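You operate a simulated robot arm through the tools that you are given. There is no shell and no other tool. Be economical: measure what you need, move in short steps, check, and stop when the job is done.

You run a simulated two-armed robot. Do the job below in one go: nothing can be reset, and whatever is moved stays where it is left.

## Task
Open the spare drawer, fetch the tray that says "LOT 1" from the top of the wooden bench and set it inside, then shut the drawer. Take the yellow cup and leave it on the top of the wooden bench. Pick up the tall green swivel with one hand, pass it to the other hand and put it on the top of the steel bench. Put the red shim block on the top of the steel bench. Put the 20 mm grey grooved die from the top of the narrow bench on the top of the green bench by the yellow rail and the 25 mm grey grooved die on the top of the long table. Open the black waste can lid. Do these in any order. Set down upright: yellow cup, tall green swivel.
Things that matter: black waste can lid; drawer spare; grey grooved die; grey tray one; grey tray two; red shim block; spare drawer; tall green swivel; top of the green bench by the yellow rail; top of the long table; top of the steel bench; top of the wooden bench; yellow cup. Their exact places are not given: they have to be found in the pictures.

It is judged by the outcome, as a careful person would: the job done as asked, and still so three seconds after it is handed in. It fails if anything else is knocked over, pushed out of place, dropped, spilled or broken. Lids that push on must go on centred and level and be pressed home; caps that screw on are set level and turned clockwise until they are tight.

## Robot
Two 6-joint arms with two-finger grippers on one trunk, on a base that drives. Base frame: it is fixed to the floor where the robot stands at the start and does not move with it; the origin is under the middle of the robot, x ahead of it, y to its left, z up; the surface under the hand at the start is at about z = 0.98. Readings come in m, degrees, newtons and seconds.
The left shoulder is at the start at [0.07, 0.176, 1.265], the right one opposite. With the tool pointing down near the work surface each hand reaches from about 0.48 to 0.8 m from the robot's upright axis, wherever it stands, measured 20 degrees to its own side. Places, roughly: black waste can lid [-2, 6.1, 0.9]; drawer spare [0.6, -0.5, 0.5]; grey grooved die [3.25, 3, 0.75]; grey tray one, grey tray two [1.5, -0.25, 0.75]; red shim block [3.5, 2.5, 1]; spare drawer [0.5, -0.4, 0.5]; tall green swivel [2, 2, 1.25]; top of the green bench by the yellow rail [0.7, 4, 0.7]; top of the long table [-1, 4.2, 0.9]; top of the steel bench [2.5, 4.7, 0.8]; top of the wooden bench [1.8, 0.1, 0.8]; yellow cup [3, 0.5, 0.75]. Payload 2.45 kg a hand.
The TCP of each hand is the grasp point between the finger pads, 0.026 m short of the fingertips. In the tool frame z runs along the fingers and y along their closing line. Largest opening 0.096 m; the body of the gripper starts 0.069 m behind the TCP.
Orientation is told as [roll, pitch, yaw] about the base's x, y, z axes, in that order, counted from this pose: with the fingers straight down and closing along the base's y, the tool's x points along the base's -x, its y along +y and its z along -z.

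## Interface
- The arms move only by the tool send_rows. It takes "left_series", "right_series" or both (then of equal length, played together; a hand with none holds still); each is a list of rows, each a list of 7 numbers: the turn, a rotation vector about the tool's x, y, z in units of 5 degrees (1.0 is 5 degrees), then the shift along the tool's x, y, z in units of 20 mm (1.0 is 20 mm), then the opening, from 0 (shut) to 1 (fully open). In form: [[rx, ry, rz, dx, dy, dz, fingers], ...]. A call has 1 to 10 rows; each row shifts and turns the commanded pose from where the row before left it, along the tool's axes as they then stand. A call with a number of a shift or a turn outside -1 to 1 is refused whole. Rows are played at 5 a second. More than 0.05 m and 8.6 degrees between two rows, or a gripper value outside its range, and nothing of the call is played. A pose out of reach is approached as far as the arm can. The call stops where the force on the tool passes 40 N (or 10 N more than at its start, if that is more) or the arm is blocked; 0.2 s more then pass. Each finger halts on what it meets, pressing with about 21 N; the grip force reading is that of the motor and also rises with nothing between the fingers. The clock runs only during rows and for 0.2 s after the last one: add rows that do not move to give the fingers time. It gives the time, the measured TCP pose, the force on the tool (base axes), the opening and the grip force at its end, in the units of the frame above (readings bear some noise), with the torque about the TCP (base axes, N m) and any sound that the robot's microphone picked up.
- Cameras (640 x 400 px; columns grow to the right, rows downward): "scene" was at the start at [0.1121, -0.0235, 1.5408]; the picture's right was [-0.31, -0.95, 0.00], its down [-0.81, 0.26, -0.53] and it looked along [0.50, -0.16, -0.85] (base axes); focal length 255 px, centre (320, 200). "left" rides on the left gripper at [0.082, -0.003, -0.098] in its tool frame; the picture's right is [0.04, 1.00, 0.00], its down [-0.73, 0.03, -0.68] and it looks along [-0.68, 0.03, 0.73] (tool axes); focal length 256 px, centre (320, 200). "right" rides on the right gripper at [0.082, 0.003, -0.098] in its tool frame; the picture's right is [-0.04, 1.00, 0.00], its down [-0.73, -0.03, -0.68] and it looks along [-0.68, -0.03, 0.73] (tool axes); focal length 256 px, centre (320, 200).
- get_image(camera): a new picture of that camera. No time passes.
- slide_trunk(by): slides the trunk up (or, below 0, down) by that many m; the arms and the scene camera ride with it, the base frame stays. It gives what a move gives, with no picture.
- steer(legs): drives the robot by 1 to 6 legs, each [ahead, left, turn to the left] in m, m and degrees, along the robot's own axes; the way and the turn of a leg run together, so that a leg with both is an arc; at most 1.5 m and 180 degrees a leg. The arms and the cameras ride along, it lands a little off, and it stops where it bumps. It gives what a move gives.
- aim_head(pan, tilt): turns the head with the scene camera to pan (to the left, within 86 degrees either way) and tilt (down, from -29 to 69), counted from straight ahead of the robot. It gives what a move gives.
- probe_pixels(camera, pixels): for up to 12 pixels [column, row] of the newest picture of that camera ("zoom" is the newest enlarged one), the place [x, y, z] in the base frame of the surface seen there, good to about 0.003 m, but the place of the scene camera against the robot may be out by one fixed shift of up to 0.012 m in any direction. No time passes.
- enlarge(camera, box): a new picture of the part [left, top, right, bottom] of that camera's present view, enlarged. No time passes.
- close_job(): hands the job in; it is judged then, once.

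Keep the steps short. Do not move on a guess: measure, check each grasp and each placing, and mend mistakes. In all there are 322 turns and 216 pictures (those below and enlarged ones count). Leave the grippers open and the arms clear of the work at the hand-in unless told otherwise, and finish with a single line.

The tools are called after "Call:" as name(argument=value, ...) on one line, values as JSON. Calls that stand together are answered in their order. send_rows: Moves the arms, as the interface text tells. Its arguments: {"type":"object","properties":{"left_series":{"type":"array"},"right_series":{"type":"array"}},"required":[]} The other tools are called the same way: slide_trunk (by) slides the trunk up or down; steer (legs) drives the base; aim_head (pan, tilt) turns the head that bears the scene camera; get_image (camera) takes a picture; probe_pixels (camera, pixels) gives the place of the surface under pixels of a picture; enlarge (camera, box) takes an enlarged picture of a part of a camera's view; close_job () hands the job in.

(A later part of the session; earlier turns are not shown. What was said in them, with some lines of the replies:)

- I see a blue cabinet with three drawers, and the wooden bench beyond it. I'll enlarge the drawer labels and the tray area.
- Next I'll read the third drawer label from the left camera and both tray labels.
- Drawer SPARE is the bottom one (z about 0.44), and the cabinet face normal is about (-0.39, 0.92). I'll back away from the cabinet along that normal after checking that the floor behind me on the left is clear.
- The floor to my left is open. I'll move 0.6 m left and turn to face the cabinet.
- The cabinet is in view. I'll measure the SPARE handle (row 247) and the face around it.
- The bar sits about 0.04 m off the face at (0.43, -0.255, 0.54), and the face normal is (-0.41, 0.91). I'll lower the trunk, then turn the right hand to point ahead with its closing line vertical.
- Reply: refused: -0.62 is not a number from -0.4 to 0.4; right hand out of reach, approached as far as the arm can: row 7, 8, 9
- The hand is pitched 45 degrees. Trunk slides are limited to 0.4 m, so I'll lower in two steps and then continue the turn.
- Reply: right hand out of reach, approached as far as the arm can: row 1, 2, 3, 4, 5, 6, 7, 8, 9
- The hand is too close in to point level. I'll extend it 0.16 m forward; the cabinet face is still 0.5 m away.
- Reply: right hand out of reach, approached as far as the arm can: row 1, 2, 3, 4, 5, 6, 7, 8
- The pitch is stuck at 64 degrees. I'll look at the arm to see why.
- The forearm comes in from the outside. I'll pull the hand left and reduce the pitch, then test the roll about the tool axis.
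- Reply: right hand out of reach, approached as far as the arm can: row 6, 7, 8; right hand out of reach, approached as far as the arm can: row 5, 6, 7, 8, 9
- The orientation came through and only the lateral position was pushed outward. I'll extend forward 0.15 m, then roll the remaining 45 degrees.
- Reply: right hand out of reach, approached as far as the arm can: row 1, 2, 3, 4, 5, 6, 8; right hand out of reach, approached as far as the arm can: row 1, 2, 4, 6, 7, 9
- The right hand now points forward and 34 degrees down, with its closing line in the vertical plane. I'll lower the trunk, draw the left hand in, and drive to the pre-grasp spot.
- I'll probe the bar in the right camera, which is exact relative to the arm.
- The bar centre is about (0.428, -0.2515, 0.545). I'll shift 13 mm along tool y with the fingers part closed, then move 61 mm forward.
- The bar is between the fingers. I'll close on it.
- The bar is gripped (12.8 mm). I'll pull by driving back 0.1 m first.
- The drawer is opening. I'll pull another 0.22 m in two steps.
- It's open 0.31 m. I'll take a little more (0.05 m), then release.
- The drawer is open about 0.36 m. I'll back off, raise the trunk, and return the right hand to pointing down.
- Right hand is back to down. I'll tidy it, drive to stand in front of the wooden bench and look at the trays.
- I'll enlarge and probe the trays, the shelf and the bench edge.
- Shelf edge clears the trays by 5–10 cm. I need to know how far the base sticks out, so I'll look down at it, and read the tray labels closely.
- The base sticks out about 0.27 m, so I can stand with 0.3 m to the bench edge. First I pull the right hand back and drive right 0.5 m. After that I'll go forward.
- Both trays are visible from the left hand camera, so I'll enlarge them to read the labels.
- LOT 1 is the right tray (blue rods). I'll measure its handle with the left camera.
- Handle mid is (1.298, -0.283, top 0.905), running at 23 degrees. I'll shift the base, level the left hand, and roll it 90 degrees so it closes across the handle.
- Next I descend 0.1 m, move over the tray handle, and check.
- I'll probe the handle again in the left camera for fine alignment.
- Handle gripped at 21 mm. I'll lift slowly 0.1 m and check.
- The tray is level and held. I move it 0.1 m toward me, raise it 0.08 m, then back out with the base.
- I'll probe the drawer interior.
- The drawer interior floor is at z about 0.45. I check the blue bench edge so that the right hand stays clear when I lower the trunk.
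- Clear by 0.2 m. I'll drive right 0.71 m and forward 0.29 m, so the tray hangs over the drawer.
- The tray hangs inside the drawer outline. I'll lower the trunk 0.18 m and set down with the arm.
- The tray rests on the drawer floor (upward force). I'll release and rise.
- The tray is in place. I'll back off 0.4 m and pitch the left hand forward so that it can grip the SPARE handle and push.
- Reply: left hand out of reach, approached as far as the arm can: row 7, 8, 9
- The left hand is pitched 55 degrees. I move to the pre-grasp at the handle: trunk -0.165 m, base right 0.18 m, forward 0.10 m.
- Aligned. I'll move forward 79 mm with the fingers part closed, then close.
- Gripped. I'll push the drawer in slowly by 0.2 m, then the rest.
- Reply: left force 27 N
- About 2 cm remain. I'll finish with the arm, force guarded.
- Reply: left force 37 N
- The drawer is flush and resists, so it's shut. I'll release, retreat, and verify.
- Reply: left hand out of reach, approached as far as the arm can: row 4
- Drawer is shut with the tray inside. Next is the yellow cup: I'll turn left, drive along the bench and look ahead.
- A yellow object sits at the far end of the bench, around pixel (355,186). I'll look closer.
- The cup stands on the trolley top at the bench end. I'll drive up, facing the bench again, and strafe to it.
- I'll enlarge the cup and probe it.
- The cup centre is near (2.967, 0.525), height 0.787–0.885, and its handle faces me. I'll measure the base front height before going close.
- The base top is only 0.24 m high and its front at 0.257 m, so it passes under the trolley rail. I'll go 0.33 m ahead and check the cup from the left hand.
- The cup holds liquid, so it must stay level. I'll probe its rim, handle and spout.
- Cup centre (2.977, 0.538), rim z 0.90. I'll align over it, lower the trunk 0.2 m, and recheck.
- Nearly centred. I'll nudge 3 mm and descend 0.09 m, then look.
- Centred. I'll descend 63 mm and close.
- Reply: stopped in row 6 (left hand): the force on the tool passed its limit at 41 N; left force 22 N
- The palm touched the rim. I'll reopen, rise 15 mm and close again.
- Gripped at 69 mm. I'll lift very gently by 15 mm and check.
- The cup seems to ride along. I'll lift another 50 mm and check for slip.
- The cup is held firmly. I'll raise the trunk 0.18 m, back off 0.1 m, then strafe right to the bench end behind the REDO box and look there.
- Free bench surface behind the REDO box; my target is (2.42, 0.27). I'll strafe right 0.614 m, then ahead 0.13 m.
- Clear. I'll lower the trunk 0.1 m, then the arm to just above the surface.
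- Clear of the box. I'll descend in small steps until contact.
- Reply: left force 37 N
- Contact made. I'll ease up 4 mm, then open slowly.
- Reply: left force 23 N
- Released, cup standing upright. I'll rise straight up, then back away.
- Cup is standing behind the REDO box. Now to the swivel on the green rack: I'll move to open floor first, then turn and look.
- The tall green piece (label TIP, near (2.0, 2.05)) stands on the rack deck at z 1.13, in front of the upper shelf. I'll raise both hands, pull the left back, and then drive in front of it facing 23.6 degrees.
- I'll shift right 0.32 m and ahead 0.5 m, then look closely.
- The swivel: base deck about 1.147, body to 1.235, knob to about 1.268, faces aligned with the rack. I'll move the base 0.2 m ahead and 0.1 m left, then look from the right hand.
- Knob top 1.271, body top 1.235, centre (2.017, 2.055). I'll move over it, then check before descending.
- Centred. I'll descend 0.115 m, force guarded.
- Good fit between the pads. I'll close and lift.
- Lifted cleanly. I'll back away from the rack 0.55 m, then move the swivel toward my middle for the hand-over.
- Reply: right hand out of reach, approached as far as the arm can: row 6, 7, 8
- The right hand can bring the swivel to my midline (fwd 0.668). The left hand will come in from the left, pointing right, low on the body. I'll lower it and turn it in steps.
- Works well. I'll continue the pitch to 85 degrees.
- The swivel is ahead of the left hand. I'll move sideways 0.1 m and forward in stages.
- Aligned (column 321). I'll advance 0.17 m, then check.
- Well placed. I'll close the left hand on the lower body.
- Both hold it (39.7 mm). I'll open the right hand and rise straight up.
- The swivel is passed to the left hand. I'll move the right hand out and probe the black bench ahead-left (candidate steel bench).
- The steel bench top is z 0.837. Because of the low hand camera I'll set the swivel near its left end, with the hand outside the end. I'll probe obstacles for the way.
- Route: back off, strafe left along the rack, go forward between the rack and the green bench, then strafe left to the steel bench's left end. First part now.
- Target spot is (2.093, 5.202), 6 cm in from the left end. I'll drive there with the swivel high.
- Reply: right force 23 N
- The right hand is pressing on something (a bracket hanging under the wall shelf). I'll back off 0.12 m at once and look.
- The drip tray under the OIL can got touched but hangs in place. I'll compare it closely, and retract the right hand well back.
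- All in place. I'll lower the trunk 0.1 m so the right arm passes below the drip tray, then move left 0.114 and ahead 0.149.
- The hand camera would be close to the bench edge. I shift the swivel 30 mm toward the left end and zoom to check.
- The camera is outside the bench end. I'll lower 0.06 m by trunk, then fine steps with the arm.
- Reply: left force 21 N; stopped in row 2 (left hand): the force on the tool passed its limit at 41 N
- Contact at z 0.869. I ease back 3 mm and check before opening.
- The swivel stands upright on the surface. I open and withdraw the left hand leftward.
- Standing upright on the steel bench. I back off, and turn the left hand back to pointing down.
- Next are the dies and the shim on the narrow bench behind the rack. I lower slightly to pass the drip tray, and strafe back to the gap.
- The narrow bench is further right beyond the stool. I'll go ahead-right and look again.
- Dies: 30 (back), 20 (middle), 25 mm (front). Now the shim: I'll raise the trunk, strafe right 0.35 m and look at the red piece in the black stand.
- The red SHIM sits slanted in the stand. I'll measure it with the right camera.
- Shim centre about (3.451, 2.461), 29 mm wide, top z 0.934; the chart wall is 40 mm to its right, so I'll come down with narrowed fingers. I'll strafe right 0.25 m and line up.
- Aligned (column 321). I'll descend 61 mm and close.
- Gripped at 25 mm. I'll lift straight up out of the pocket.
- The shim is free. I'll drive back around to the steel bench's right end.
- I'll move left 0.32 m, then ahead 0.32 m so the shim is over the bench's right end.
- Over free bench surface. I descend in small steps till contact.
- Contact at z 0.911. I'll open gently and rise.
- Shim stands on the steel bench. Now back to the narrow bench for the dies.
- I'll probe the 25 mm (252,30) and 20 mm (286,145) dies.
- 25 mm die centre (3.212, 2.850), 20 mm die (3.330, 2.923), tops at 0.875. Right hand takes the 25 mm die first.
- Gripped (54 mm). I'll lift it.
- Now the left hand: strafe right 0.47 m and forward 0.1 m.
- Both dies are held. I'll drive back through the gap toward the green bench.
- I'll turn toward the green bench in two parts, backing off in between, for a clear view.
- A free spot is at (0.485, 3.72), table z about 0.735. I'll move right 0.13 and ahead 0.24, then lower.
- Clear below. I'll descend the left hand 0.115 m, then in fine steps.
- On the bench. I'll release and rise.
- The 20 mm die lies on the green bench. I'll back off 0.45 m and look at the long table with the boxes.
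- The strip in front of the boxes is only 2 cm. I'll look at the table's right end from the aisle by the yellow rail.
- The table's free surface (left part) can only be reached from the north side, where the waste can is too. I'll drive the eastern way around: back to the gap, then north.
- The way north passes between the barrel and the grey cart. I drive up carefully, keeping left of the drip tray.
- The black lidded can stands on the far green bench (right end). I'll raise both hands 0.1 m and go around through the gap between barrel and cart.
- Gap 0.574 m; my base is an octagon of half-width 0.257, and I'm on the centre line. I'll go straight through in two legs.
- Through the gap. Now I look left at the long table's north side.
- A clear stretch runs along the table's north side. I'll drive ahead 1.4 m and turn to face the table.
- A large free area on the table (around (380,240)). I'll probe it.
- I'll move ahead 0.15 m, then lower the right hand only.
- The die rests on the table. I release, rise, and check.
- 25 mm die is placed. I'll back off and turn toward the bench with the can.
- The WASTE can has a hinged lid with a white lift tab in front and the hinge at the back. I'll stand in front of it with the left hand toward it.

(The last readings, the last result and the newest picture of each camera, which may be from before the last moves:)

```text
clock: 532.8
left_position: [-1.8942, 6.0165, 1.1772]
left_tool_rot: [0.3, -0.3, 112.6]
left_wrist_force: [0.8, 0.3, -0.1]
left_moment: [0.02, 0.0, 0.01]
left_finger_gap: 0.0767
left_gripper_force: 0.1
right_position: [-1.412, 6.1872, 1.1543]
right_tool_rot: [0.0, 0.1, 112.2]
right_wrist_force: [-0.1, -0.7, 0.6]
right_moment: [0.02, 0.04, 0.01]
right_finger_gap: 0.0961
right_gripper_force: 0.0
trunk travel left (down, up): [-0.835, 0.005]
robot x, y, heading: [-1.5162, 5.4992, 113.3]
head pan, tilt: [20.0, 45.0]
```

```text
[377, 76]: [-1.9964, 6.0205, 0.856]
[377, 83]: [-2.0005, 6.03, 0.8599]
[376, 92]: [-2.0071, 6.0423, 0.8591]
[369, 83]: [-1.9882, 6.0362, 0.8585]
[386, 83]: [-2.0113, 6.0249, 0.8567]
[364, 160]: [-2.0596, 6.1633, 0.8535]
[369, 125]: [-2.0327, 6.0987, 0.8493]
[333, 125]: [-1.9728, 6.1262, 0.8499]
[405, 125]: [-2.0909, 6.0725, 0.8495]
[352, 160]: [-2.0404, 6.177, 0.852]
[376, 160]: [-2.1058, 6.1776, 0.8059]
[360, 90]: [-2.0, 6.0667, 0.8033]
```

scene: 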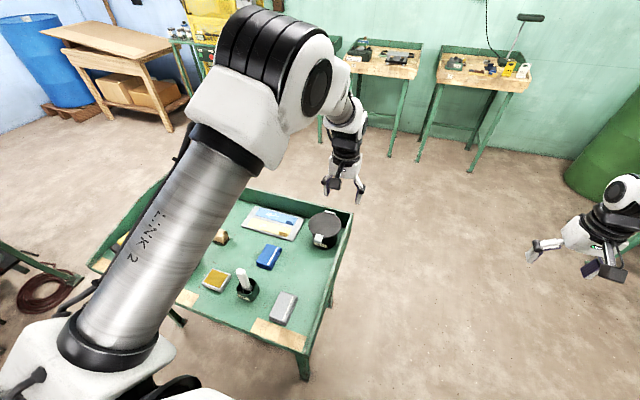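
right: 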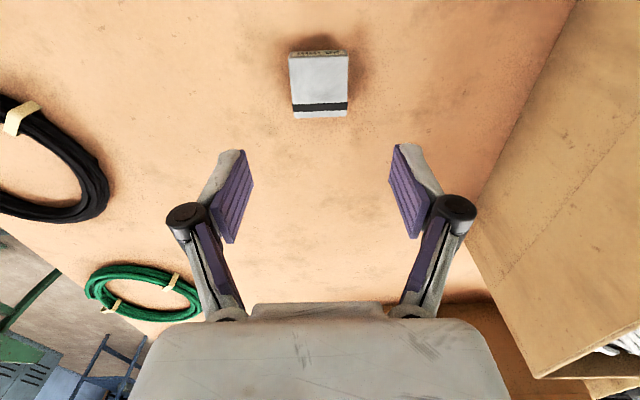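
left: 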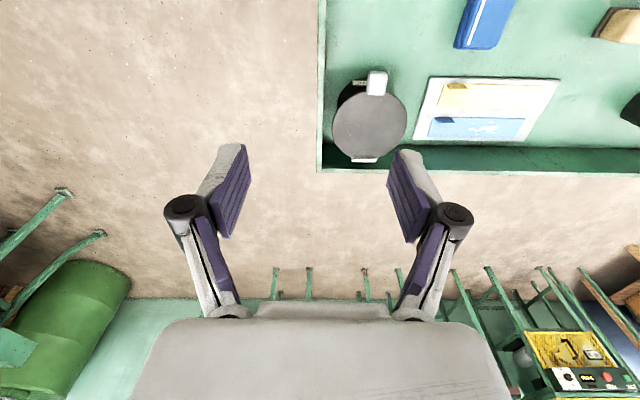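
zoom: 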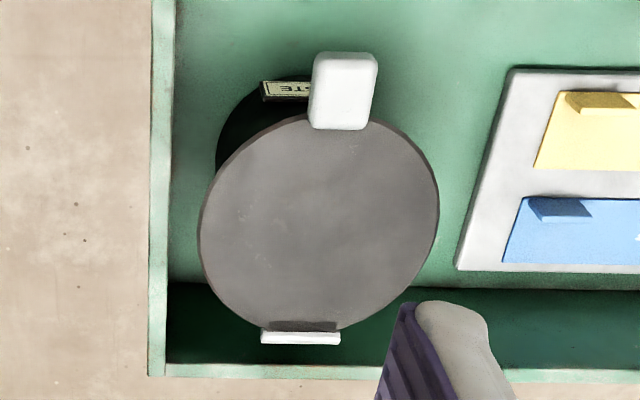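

The tab is at (-2.000, 6.028, 0.859), hinge at (-2.060, 6.163), arm radius 0.146 m. I'll go over the tab, fingers set at 60 mm, and check.

Call:
send_rows(left_series=[[0, 0, 0, -0.4, 0.78, 1, 0.62], [0, 0, 0, -0.4, 0.78, 1, 0.62], [0, 0, 0, -0.4, 0.78, 1, 0.62], [0, 0, 0, -0.4, 0.78, 1, 0.62], [0, 0, 0, -0.4, 0.78, 1, 0.62], [0, 0, 0, -0.34, 0.75, 1, 0.62], [0, 0, 0, 0, 0, 1, 0.62], [0, 0, 0, 0, 0, 1, 0.62], [0, 0, 0, 0, 0, 1, 0.62], [0, 0, 0, 0, 0, 1, 0.62]])

Call:
send_rows(left_series=[[0, 0, 0, 0, 0, 1, 0.62], [0, 0, 0, 0, 0, 1, 0.62]])

Call:
get_image(camera="left")

```text
clock: 535.0
left_position: [-1.9983, 6.0258, 0.9765]
left_tool_rot: [0.2, -0.3, 112.7]
left_wrist_force: [1.0, 0.1, 0.1]
left_moment: [-0.01, 0.03, -0.02]
left_finger_gap: 0.0594
left_gripper_force: 0.0
right_position: [-1.4122, 6.1878, 1.154]
right_tool_rot: [0.0, 0.2, 112.3]
right_wrist_force: [-0.3, -0.1, -0.7]
right_moment: [-0.04, 0.0, 0.03]
right_finger_gap: 0.0959
right_gripper_force: 0.0
trunk travel left (down, up): [-0.835, 0.005]
robot x, y, heading: [-1.5159, 5.5021, 113.4]
head pan, tilt: [20.0, 45.0]
```

```text
clock: 535.6
left_position: [-1.9988, 6.028, 0.9366]
left_tool_rot: [0.3, -0.3, 112.7]
left_wrist_force: [-0.1, -0.3, -0.1]
left_moment: [0.01, -0.03, -0.02]
left_finger_gap: 0.0593
left_gripper_force: 0.1
right_position: [-1.4128, 6.1878, 1.1543]
right_tool_rot: [-0.1, 0.2, 112.4]
right_wrist_force: [0.0, 0.3, 0.0]
right_moment: [-0.03, -0.01, 0.01]
right_finger_gap: 0.0964
right_gripper_force: 0.1
trunk travel left (down, up): [-0.835, 0.005]
robot x, y, heading: [-1.5196, 5.4996, 113.2]
head pan, tilt: [20.0, 45.0]
```

```text
59 pictures are left
```

left: 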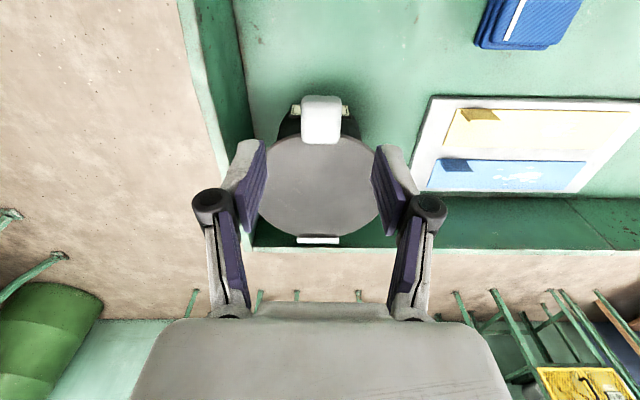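

Call:
probe_pixels(camera="left", pixels=[[320, 98], [320, 110], [320, 120], [320, 140], [303, 118], [338, 118], [290, 118], [295, 108], [320, 240]])

Call:
enlarge(camera="left", box=[240, 80, 400, 250])

```text
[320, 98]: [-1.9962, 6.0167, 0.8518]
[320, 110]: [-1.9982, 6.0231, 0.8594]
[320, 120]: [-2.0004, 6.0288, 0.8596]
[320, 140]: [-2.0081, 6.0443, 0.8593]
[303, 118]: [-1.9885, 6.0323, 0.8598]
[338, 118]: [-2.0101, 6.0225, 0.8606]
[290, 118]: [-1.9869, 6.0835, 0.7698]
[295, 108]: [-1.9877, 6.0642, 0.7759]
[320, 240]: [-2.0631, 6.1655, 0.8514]
```

```text
2.35 times, centred on (320, 165) of left
```

zoom: 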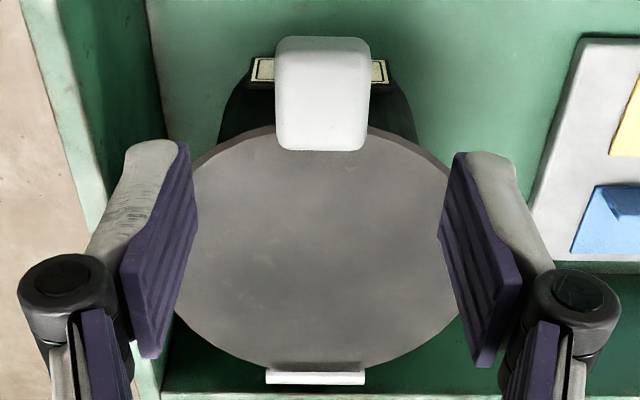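

Tab is 26 mm wide and sticks out about 24 mm. I'll lower so that the finger tips straddle it, and close.

Call:
send_rows(left_series=[[0, 0, 0, 0.12, 0, 0.8, 0.55], [0, 0, 0, 0, 0, 0.8, 0.55], [0, 0, 0, 0, 0, 0.8, 0.55], [0, 0, 0, 0, 0, 0.8, 0.55], [0, 0, 0, 0, 0, 0, 0.3], [0, 0, 0, 0, 0, 0, 0.1], [0, 0, 0, 0, 0, 0, 0.1]])

Call:
get_image(camera="left")

```text
clock: 537.2
left_position: [-1.9983, 6.0249, 0.873]
left_tool_rot: [0.3, -0.2, 112.7]
left_wrist_force: [0.9, 0.6, -1.2]
left_moment: [-0.07, -0.21, 0.82]
left_finger_gap: 0.0296
left_gripper_force: 45.4
right_position: [-1.412, 6.1871, 1.1564]
right_tool_rot: [0.0, 0.1, 112.4]
right_wrist_force: [-0.6, 0.2, -0.8]
right_moment: [0.01, -0.05, -0.02]
right_finger_gap: 0.096
right_gripper_force: 0.0
trunk travel left (down, up): [-0.835, 0.005]
robot x, y, heading: [-1.5187, 5.5003, 113.1]
head pan, tilt: [20.0, 45.0]
```

```text
57 pictures are left
```

left: 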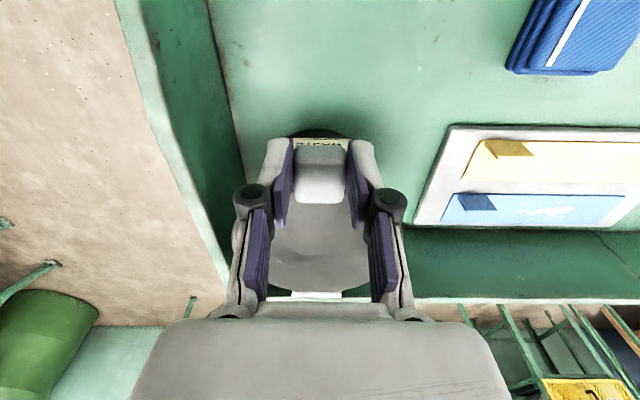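

Tab gripped (29.6 mm). I start lifting along the hinge arc.

Call:
send_rows(left_series=[[0, 0, 0, -0.02, 0, -0.48, 0.1], [0, 0, 0, -0.045, 0, -0.47, 0.1], [0, 0, 0, -0.08, 0, -0.47, 0.1], [0, 0, 0, -0.11, 0, -0.47, 0.1]])

Call:
get_image(camera="left")

```text
clock: 538.2
left_position: [-1.9991, 6.0278, 0.9126]
left_tool_rot: [0.2, -0.2, 112.7]
left_wrist_force: [5.5, 2.0, -6.5]
left_moment: [-0.87, -0.53, 0.78]
left_finger_gap: 0.0301
left_gripper_force: 44.8
right_position: [-1.4104, 6.1872, 1.1541]
right_tool_rot: [0.1, 0.2, 112.3]
right_wrist_force: [0.3, 0.0, 0.1]
right_moment: [0.0, 0.0, 0.01]
right_finger_gap: 0.096
right_gripper_force: 0.1
trunk travel left (down, up): [-0.835, 0.005]
robot x, y, heading: [-1.5147, 5.5004, 113.2]
head pan, tilt: [20.0, 45.0]
```

```text
56 pictures are left
```

left: 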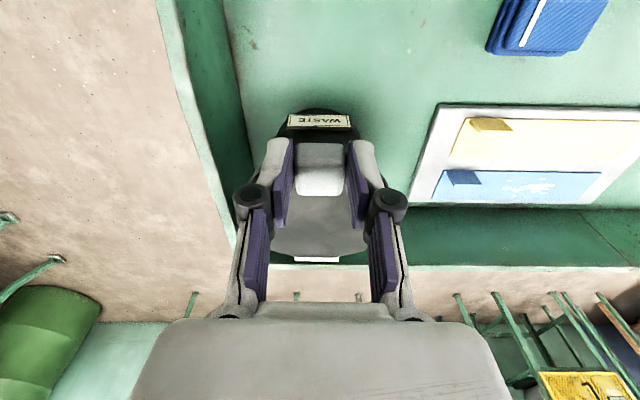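

The lid is coming up. I'll continue along the arc to about 45 degrees.

Call:
send_rows(left_series=[[0, 0, 0, -0.15, 0, -0.455, 0.1], [0, 0, 0, -0.165, 0, -0.45, 0.1], [0, 0, 0, -0.2, 0, -0.43, 0.1], [0, 0, 0, -0.22, 0, -0.42, 0.1], [0, 0, 0, -0.26, 0, -0.4, 0.1], [0, 0, 0, -0.27, 0, -0.39, 0.1], [0, 0, 0, -0.3, 0, -0.365, 0.1], [0, 0, 0, -0.33, 0, -0.35, 0.1]])

Call:
get_image(camera="left")

Call:
enlarge(camera="scene", box=[260, 120, 420, 290])

```text
clock: 540.0
left_position: [-2.0156, 6.0623, 0.978]
left_tool_rot: [0.2, -0.2, 112.7]
left_wrist_force: [4.0, -8.5, -2.2]
left_moment: [-1.31, -0.7, 0.43]
left_finger_gap: 0.0296
left_gripper_force: 44.5
right_position: [-1.4133, 6.1869, 1.1556]
right_tool_rot: [0.0, 0.0, 112.3]
right_wrist_force: [-0.2, -0.3, -0.9]
right_moment: [0.03, 0.0, 0.0]
right_finger_gap: 0.0959
right_gripper_force: 0.1
trunk travel left (down, up): [-0.835, 0.005]
robot x, y, heading: [-1.5178, 5.5021, 113.0]
head pan, tilt: [20.0, 45.0]
```

```text
55 pictures are left
```

left: 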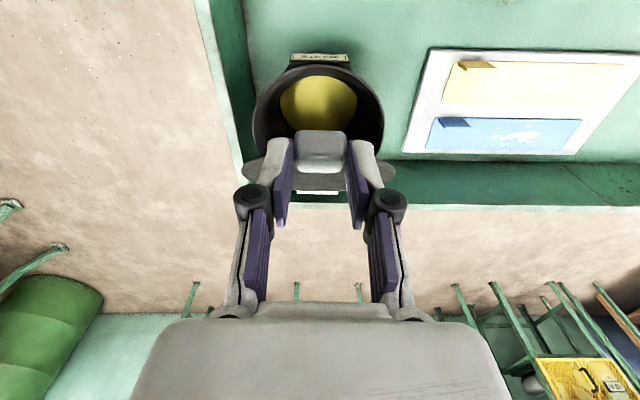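

```text
2.35 times, centred on (340, 205) of scene
```

zoom: 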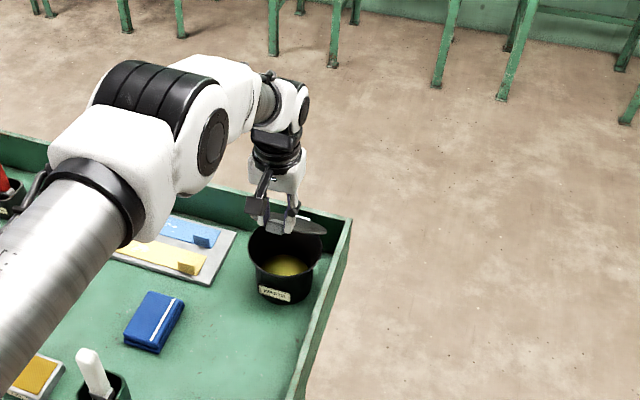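

The lid is half open (liquid visible inside). I'll continue to about 75 degrees.

Call:
send_rows(left_series=[[0, 0, 0, -0.35, 0, -0.33, 0.1], [0, 0, 0, -0.37, 0, -0.3, 0.1], [0, 0, 0, -0.39, 0, -0.275, 0.1], [0, 0, 0, -0.405, 0, -0.255, 0.1], [0, 0, 0, -0.42, 0, -0.22, 0.1], [0, 0, 0, -0.436, 0, -0.2, 0.1], [0, 0, 0, -0.45, 0, -0.165, 0.1], [0, 0, 0, -0.455, 0, -0.14, 0.1]])

Call:
get_image(camera="left")

Call:
enlarge(camera="scene", box=[260, 120, 420, 290])

```text
clock: 541.8
left_position: [-2.0312, 6.0994, 1.0123]
left_tool_rot: [0.1, -0.1, 112.7]
left_wrist_force: [-3.5, 11.8, -27.4]
left_moment: [0.11, 0.03, 0.14]
left_finger_gap: 0.0294
left_gripper_force: 44.6
left hand out of reach, approached as far as the arm can: row 5, 6, 7, 8
right_position: [-1.4141, 6.1916, 1.1522]
right_tool_rot: [-0.1, 0.5, 112.3]
right_wrist_force: [0.3, -0.1, -0.2]
right_moment: [0.01, 0.01, 0.0]
right_finger_gap: 0.096
right_gripper_force: 0.1
trunk travel left (down, up): [-0.835, 0.005]
robot x, y, heading: [-1.5155, 5.5016, 113.2]
head pan, tilt: [20.0, 45.0]
```

```text
53 pictures are left
```

left: 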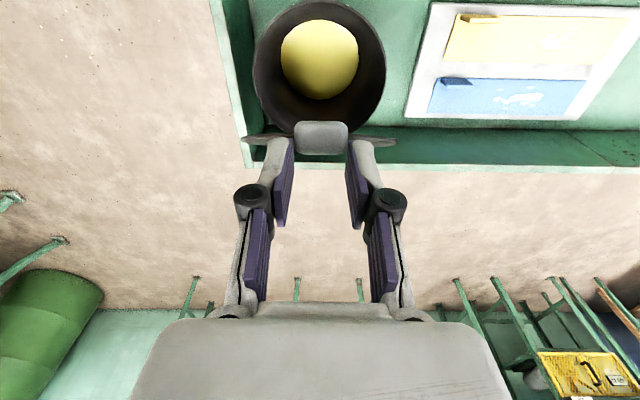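

```text
2.35 times, centred on (340, 205) of scene
```

zoom: 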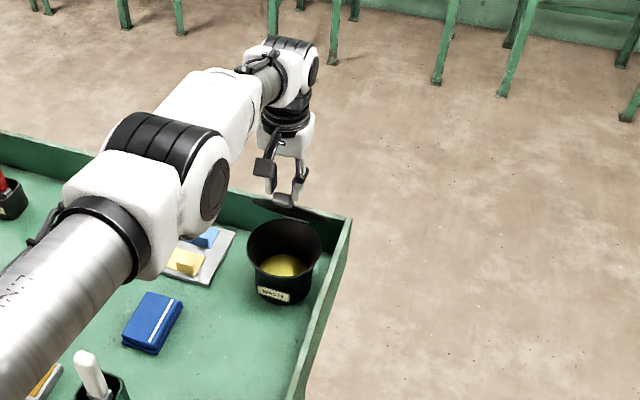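

The arm reached its limit and pulls upward (27 N). I'll ease down 10 mm first.

Call:
send_rows(left_series=[[0, 0, 0, 0, 0, 0.3, 0.1], [0, 0, 0, 0, 0, 0.3, 0.1], [0, 0, 0, 0, 0, 0, 0.1]])

Call:
steer(legs=[[0.05, 0, 0]])

Call:
get_image(camera="left")

```text
clock: 542.6
left_position: [-2.0282, 6.0924, 1.0072]
left_tool_rot: [0.2, -0.4, 112.8]
left_wrist_force: [-2.6, 1.8, 10.7]
left_moment: [1.14, 0.63, 0.13]
left_finger_gap: 0.0295
left_gripper_force: 44.8
right_position: [-1.4119, 6.1858, 1.1569]
right_tool_rot: [0.0, 0.2, 112.4]
right_wrist_force: [0.3, 0.3, 0.9]
right_moment: [0.0, 0.02, -0.01]
right_finger_gap: 0.0963
right_gripper_force: 0.0
trunk travel left (down, up): [-0.835, 0.005]
robot x, y, heading: [-1.5163, 5.5004, 113.3]
head pan, tilt: [20.0, 45.0]
```

```text
clock: 543.6
left_position: [-2.0499, 6.1416, 0.999]
left_tool_rot: [0.1, 0.0, 112.6]
left_wrist_force: [-9.6, 0.0, -5.5]
left_moment: [0.44, -0.01, -0.15]
left_finger_gap: 0.0294
left_gripper_force: 44.8
right_position: [-1.4353, 6.2372, 1.1542]
right_tool_rot: [-0.1, 0.4, 112.4]
right_wrist_force: [-0.3, 0.4, 0.0]
right_moment: [-0.06, 0.0, -0.03]
right_finger_gap: 0.0959
right_gripper_force: 0.1
trunk travel left (down, up): [-0.835, 0.005]
robot x, y, heading: [-1.5346, 5.5474, 113.0]
head pan, tilt: [20.0, 45.0]
```

```text
51 pictures are left
```

left: 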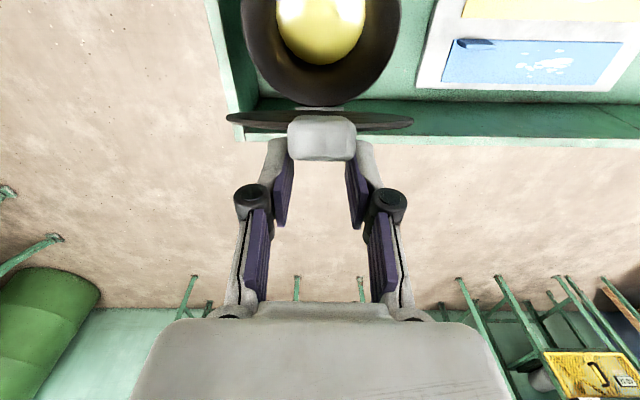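

About 80 degrees. I'll push past vertical with the arm (40 mm).

Call:
send_rows(left_series=[[0, 0, 0, -0.5, 0, 0, 0.1], [0, 0, 0, -0.5, 0, 0, 0.1], [0, 0, 0, -0.5, 0, 0.1, 0.1], [0, 0, 0, -0.5, 0, 0.15, 0.1]])

Call:
get_image(camera="left")

Call:
enlarge(camera="scene", box=[260, 120, 420, 290])

```text
clock: 544.6
left_position: [-2.0513, 6.1443, 1.0022]
left_tool_rot: [0.2, 0.2, 112.6]
left_wrist_force: [-2.8, 2.6, -29.6]
left_moment: [-0.09, -0.02, 0.09]
left_finger_gap: 0.0293
left_gripper_force: 45.3
left hand out of reach, approached as far as the arm can: row 1, 2, 3, 4
right_position: [-1.4342, 6.2378, 1.153]
right_tool_rot: [-0.1, 0.4, 112.3]
right_wrist_force: [0.0, 0.2, -0.4]
right_moment: [0.03, 0.01, 0.06]
right_finger_gap: 0.096
right_gripper_force: 0.1
trunk travel left (down, up): [-0.835, 0.005]
robot x, y, heading: [-1.5371, 5.5479, 113.1]
head pan, tilt: [20.0, 45.0]
```

```text
50 pictures are left
```

left: 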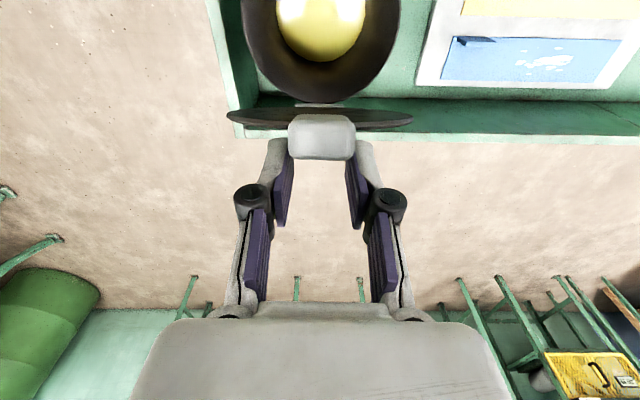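

```text
2.35 times, centred on (340, 205) of scene
```

zoom: 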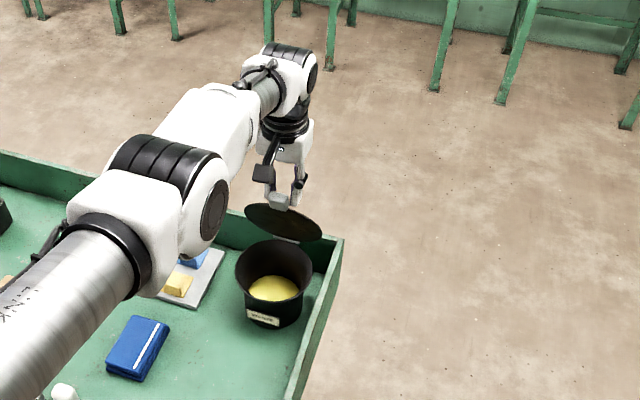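

The arm is at its forward limit. I tilt the hand forward about the pinch point to gain reach, easing the upward pull first.

Call:
send_rows(left_series=[[0, 0, 0, 0, 0, 0.2, 0.1], [0, -1, 0, 0, 0, 0, 0.1], [0, -1, 0, 0, 0, 0, 0.1], [0, -1, 0, 0, 0, 0, 0.1], [0, -1, 0, 0, 0, 0, 0.1], [0, -1, 0, 0, 0, 0, 0.1], [0, 0, 0, 0, 0, 0, 0.1]])

Call:
get_image(camera="left")

```text
clock: 546.2
left_position: [-2.0492, 6.1416, 1.0026]
left_tool_rot: [0.2, -25.3, 112.5]
left_wrist_force: [0.2, 0.4, 0.3]
left_moment: [0.01, 0.01, 0.02]
left_finger_gap: 0.0095
left_gripper_force: 0.1
right_position: [-1.4322, 6.2355, 1.1555]
right_tool_rot: [-0.1, 0.1, 112.3]
right_wrist_force: [-0.3, -0.4, -1.1]
right_moment: [0.02, 0.0, -0.01]
right_finger_gap: 0.096
right_gripper_force: 0.0
trunk travel left (down, up): [-0.835, 0.005]
robot x, y, heading: [-1.5369, 5.5495, 113.1]
head pan, tilt: [20.0, 45.0]
```

```text
48 pictures are left
```

left: 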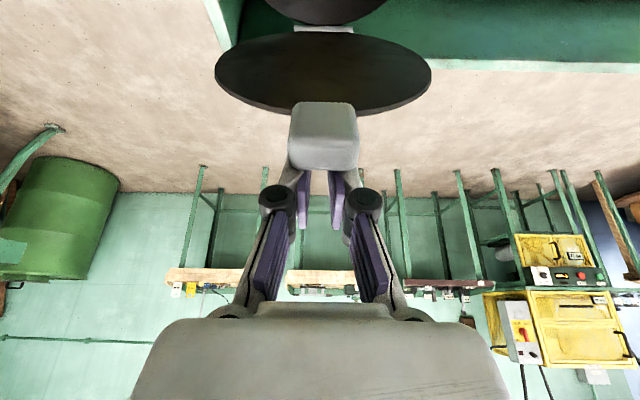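

The tab slipped from the fingers, and the lid is still up. I'll look at where it stands.

Call:
probe_pixels(camera="left", pixels=[[323, 110], [323, 140], [323, 165], [323, 40], [250, 70], [400, 70], [323, 60], [330, 30]])

Call:
enlarge(camera="scene", box=[300, 150, 380, 260])

```text
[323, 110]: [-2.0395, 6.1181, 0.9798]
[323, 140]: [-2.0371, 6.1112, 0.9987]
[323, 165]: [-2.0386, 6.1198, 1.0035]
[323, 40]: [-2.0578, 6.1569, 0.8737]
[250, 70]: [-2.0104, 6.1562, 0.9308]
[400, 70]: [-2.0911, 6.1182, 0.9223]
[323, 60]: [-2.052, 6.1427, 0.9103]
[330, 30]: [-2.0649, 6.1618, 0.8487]
```

```text
3.64 times, centred on (340, 205) of scene
```

zoom: 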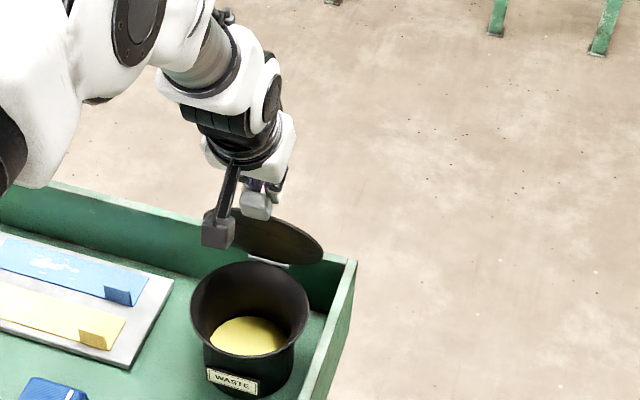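

The lid holds by itself at about 69 degrees, with the fingers behind it. I'll go straight up over the tab, and come round to the front.

Call:
send_rows(left_series=[[0, 0, 0, -0.43, 0, -0.9, 0.1], [0, 0, 0, -0.43, 0, -0.9, 0.1], [0, 0, 0, -0.43, 0, -0.9, 0.1], [0, 0, 0, 0, 0, 0, 0.1]])

Call:
get_image(camera="left")

```text
clock: 547.2
left_position: [-2.0471, 6.1423, 1.0636]
left_tool_rot: [0.2, -25.1, 112.7]
left_wrist_force: [-0.7, 0.0, 0.6]
left_moment: [0.04, 0.01, -0.03]
left_finger_gap: 0.0099
left_gripper_force: 0.0
right_position: [-1.4312, 6.2338, 1.1549]
right_tool_rot: [0.0, 0.2, 112.2]
right_wrist_force: [-0.6, 0.1, 0.1]
right_moment: [-0.03, 0.01, 0.0]
right_finger_gap: 0.0957
right_gripper_force: 0.1
trunk travel left (down, up): [-0.835, 0.005]
robot x, y, heading: [-1.5388, 5.5518, 113.2]
head pan, tilt: [20.0, 45.0]
```

```text
46 pictures are left
```

left: 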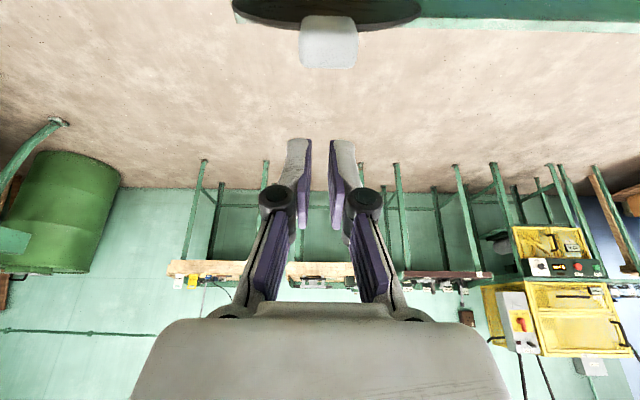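

Now back 0.12 m, down 0.08 m, in front of the lid.

Call:
send_rows(left_series=[[0, 0, 0, 0.9, 0, -0.43, 0], [0, 0, 0, 0.9, 0, -0.43, 0], [0, 0, 0, 0.9, 0, -0.43, 0], [0, 0, 0, 0.9, 0, -0.43, 0], [0, 0, 0, 0.9, 0, -0.43, 0], [0, 0, 0, 0.9, 0, -0.43, 0], [0, 0, 0, 0.43, 0, 0.9, 0], [0, 0, 0, 0.43, 0, 0.9, 0], [0, 0, 0, 0.43, 0, 0.9, 0], [0, 0, 0, 0.43, 0, 0.9, 0]])

Call:
get_image(camera="left")

```text
clock: 549.4
left_position: [-2.0046, 6.0371, 0.9825]
left_tool_rot: [0.2, -25.0, 112.6]
left_wrist_force: [-0.1, -0.9, 0.3]
left_moment: [-0.03, -0.02, 0.02]
left_finger_gap: 0.0001
left_gripper_force: 21.0
left hand out of reach, approached as far as the arm can: row 5
right_position: [-1.4321, 6.2354, 1.154]
right_tool_rot: [-0.1, 0.3, 112.3]
right_wrist_force: [-0.5, -0.2, 0.6]
right_moment: [-0.01, 0.03, -0.01]
right_finger_gap: 0.0958
right_gripper_force: 0.1
trunk travel left (down, up): [-0.835, 0.005]
robot x, y, heading: [-1.5356, 5.5455, 113.1]
head pan, tilt: [20.0, 45.0]
```

```text
45 pictures are left
```

left: 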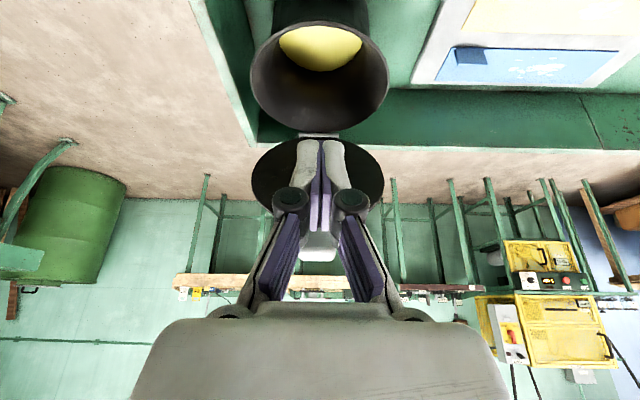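

In front of the lid now. I tilt the hand another 20 degrees and push forward.

Call:
send_rows(left_series=[[0, -1, 0, 0, 0, 0, 0], [0, -1, 0, 0, 0, 0, 0], [0, -1, 0, 0, 0, 0, 0], [0, -1, 0, 0, 0, 0, 0], [0, 0, 0, -0.5, 0, 0.5, 0], [0, 0, 0, -0.5, 0, 0.5, 0], [0, 0, 0, -0.5, 0, 0.5, 0], [0, 0, 0, -0.5, 0, 0.5, 0], [0, 0, 0, -0.5, 0, 0.5, 0], [0, 0, 0, -0.5, 0, 0.5, 0]])

Call:
send_rows(left_series=[[0, 0, 0, -0.5, 0, 0.5, 0], [0, 0, 0, -0.5, 0, 0.5, 0], [0, 0, 0, -0.5, 0, 0.5, 0], [0, 0, 0, -0.5, 0, 0.5, 0]])

Call:
get_image(camera="left")

Call:
enlarge(camera="scene", box=[300, 150, 380, 260])

```text
clock: 551.6
left_position: [-2.0355, 6.1106, 0.9826]
left_tool_rot: [0.3, -45.1, 112.5]
left_wrist_force: [-0.1, -0.2, -0.5]
left_moment: [0.0, 0.0, -0.01]
left_finger_gap: 0.0
left_gripper_force: 21.7
right_position: [-1.4304, 6.2342, 1.1539]
right_tool_rot: [0.0, 0.1, 112.3]
right_wrist_force: [-0.5, 1.4, 0.7]
right_moment: [0.01, 0.01, 0.03]
right_finger_gap: 0.0959
right_gripper_force: 0.0
trunk travel left (down, up): [-0.835, 0.005]
robot x, y, heading: [-1.5342, 5.5464, 113.3]
head pan, tilt: [20.0, 45.0]
```

```text
clock: 552.6
left_position: [-2.0577, 6.1634, 0.9836]
left_tool_rot: [0.3, -44.9, 112.4]
left_wrist_force: [0.8, -0.1, -0.9]
left_moment: [-0.02, 0.0, -0.02]
left_finger_gap: 0.0001
left_gripper_force: 21.0
right_position: [-1.4328, 6.236, 1.1554]
right_tool_rot: [0.1, 0.2, 112.3]
right_wrist_force: [0.2, -0.2, -0.8]
right_moment: [0.01, 0.01, -0.01]
right_finger_gap: 0.096
right_gripper_force: 0.1
trunk travel left (down, up): [-0.835, 0.005]
robot x, y, heading: [-1.5364, 5.547, 113.5]
head pan, tilt: [20.0, 45.0]
```

```text
44 pictures are left
```

left: 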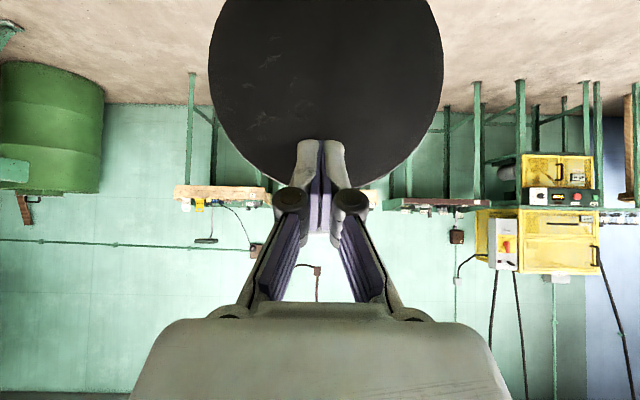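

```text
3.64 times, centred on (340, 205) of scene
```

zoom: 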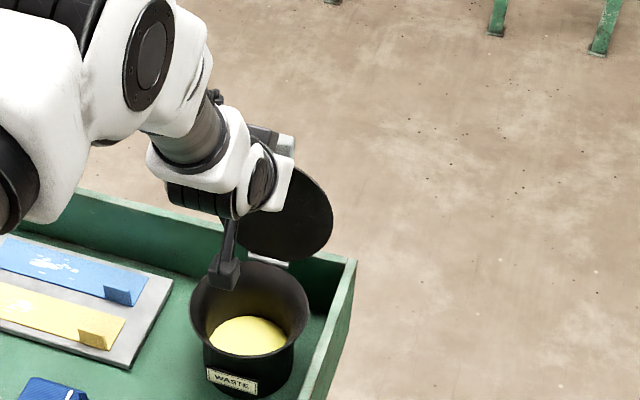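

The lid is past vertical. I push 35 mm more.

Call:
send_rows(left_series=[[0, 0, 0, -0.5, 0, 0.5, 0], [0, 0, 0, -0.5, 0, 0.5, 0], [0, 0, 0, -0.4, 0, 0.4, 0]])

Call:
get_image(camera="left")

```text
clock: 553.1
left_position: [-2.0623, 6.1763, 0.9798]
left_tool_rot: [0.3, -43.9, 112.6]
left_wrist_force: [13.9, -24.5, 17.3]
left_moment: [0.23, -0.09, 0.01]
left_finger_gap: 0.0061
left_gripper_force: 28.7
right_position: [-1.4304, 6.2324, 1.1562]
right_tool_rot: [-0.1, 0.1, 112.3]
right_wrist_force: [0.3, 0.8, -0.8]
right_moment: [-0.06, 0.01, -0.02]
right_finger_gap: 0.096
right_gripper_force: 0.2
trunk travel left (down, up): [-0.835, 0.005]
robot x, y, heading: [-1.5359, 5.5446, 113.4]
head pan, tilt: [20.0, 45.0]
stopped in row 2 (left hand): the force on the tool passed its limit at 43 N (the readings are from after the stop); the commanded pose is now the measured one
```

```text
42 pictures are left
```

left: 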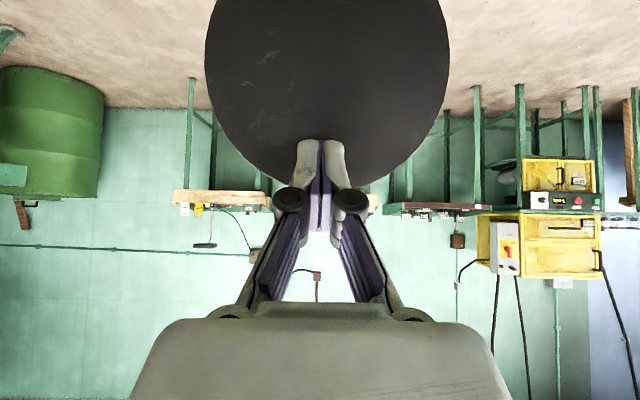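

The lid is at its stop. I retreat the hand backward and check the can.

Call:
send_rows(left_series=[[0, 0, 0, 0.5, 0, -0.5, 0], [0, 0, 0, 0.5, 0, -0.5, 0], [0, 0, 0, 0.7, 0, -0.7, 0], [0, 0, 0, 0.7, 0, -0.7, 0], [0, 0, 0, 0.7, 0, -0.7, 0], [0, 0, 0, 0, 0, -1, 0], [0, 0, 0, 0, 0, -1, 0], [0, 0, 0, 0, 0, -1, 0], [0, 0, 0, 0, 0, -1, 0], [0, 0, 0, 0, 0, -1, 0]])

Call:
get_image(camera="scene")

Call:
enlarge(camera="scene", box=[280, 150, 380, 270])

```text
clock: 555.3
left_position: [-2.0031, 6.0318, 1.0528]
left_tool_rot: [0.2, -44.0, 112.5]
left_wrist_force: [-0.7, 0.2, 0.3]
left_moment: [0.01, 0.0, -0.02]
left_finger_gap: 0.0
left_gripper_force: 28.6
right_position: [-1.4321, 6.2337, 1.1553]
right_tool_rot: [0.0, 0.1, 112.4]
right_wrist_force: [0.4, 1.1, 1.0]
right_moment: [0.04, 0.03, -0.03]
right_finger_gap: 0.0958
right_gripper_force: 0.0
trunk travel left (down, up): [-0.835, 0.005]
robot x, y, heading: [-1.5342, 5.5491, 113.3]
head pan, tilt: [20.0, 45.0]
```

```text
41 pictures are left
```

scene: 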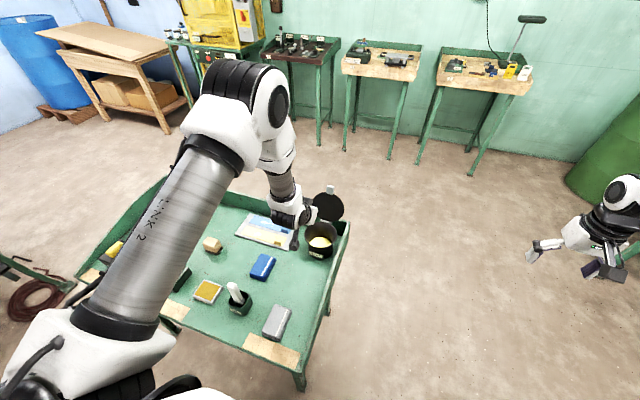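

```text
3.33 times, centred on (330, 210) of scene
```

zoom: 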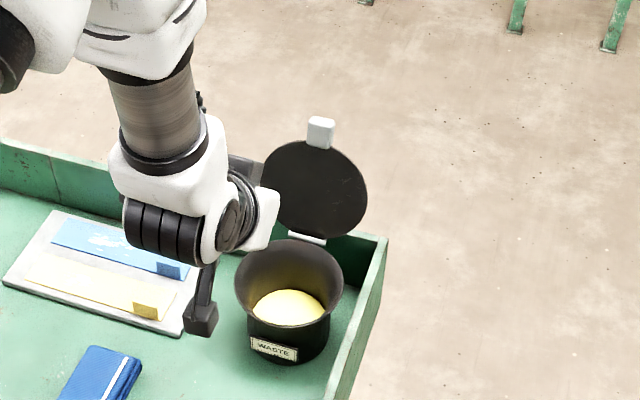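

The lid stands open. I'll raise the left hand clear, open it, and back off.

Call:
send_rows(left_series=[[0, 0, 0, 0, 0, -1, 0], [0, 0, 0, 0, 0, -1, 0], [0, 0, 0, 0, 0, -1, 0], [0, 0, 0, 0, 0, 0, 0.5], [0, 0, 0, 0, 0, 0, 1], [0, 0, 0, 0, 0, 0, 1]])

Call:
steer(legs=[[-0.25, 0, 0]])

Call:
get_image(camera="scene")

Call:
probe_pixels(camera="scene", pixels=[[315, 200], [320, 215]])

```text
clock: 556.7
left_position: [-1.988, 5.9948, 1.094]
left_tool_rot: [0.2, -44.0, 112.4]
left_wrist_force: [0.4, -0.3, -0.7]
left_moment: [0.02, 0.0, 0.02]
left_finger_gap: 0.096
left_gripper_force: 0.2
right_position: [-1.4315, 6.2343, 1.155]
right_tool_rot: [0.0, 0.2, 112.2]
right_wrist_force: [-0.1, -0.7, 0.3]
right_moment: [0.0, -0.01, 0.0]
right_finger_gap: 0.096
right_gripper_force: 0.0
trunk travel left (down, up): [-0.835, 0.005]
robot x, y, heading: [-1.5376, 5.5464, 113.1]
head pan, tilt: [20.0, 45.0]
```

```text
clock: 558.6
left_position: [-1.8862, 5.7524, 1.0946]
left_tool_rot: [0.3, -43.9, 112.7]
left_wrist_force: [-0.1, 0.1, -0.2]
left_moment: [-0.01, -0.02, 0.04]
left_finger_gap: 0.0958
left_gripper_force: 0.0
right_position: [-1.3317, 5.9961, 1.1538]
right_tool_rot: [0.1, 0.3, 112.7]
right_wrist_force: [-0.4, 0.5, -0.2]
right_moment: [-0.01, -0.02, 0.0]
right_finger_gap: 0.0961
right_gripper_force: 0.0
trunk travel left (down, up): [-0.835, 0.005]
robot x, y, heading: [-1.4327, 5.3071, 113.7]
head pan, tilt: [20.0, 45.0]
```

```text
39 pictures are left
```

scene: 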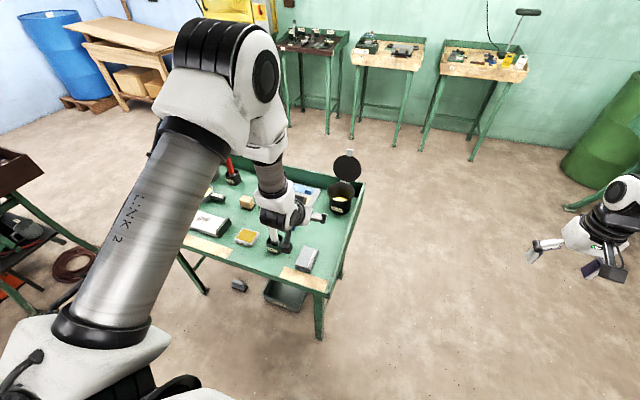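

```text
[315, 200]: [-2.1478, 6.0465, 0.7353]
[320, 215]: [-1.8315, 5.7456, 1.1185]
```

The lid remains open. I'll straighten the left hand away from the bench, and take a last look.

Call:
send_rows(left_series=[[0, 0, 0, 0, 0, -1, 1], [0, 0, 0, 0, 0, -1, 1], [0, 0, 0, 0, 0, -1, 1], [0, 1, 0, 0, 0, 0, 1], [0, 1, 0, 0, 0, 0, 1], [0, 1, 0, 0, 0, 0, 1], [0, 1, 0, 0, 0, 0, 1]])

Call:
enlarge(camera="scene", box=[230, 130, 400, 320])

```text
clock: 560.2
left_position: [-1.8704, 5.714, 1.139]
left_tool_rot: [0.2, -23.9, 112.9]
left_wrist_force: [-0.1, -0.7, 0.1]
left_moment: [-0.03, -0.01, 0.0]
left_finger_gap: 0.0962
left_gripper_force: 0.1
right_position: [-1.3313, 5.9951, 1.155]
right_tool_rot: [0.0, 0.2, 112.7]
right_wrist_force: [-0.5, 0.3, 0.1]
right_moment: [-0.01, -0.05, 0.0]
right_finger_gap: 0.0961
right_gripper_force: 0.0
trunk travel left (down, up): [-0.835, 0.005]
robot x, y, heading: [-1.4328, 5.3048, 113.9]
head pan, tilt: [20.0, 45.0]
```

```text
2.11 times, centred on (315, 225) of scene
```

zoom: 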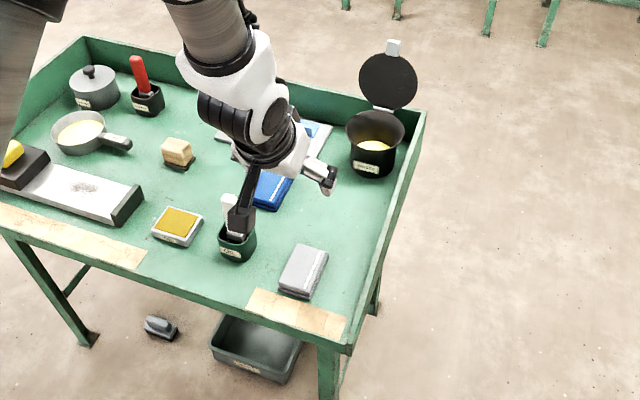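

Everything is done: the lid stays open, nothing else on the bench has moved, and both grippers are open and clear. I'll hand in.

Call:
close_job()

```text
The job is handed in.
```

All tasks are finished: LOT 1 tray shut in the spare drawer, cup on the wooden bench, swivel (passed hand to hand) and red shim on the steel bench, 20 mm die on the green bench, 25 mm die on the long table, and the waste can lid open; the right arm bumped the drip tray under the OIL can once, and it stayed in place.
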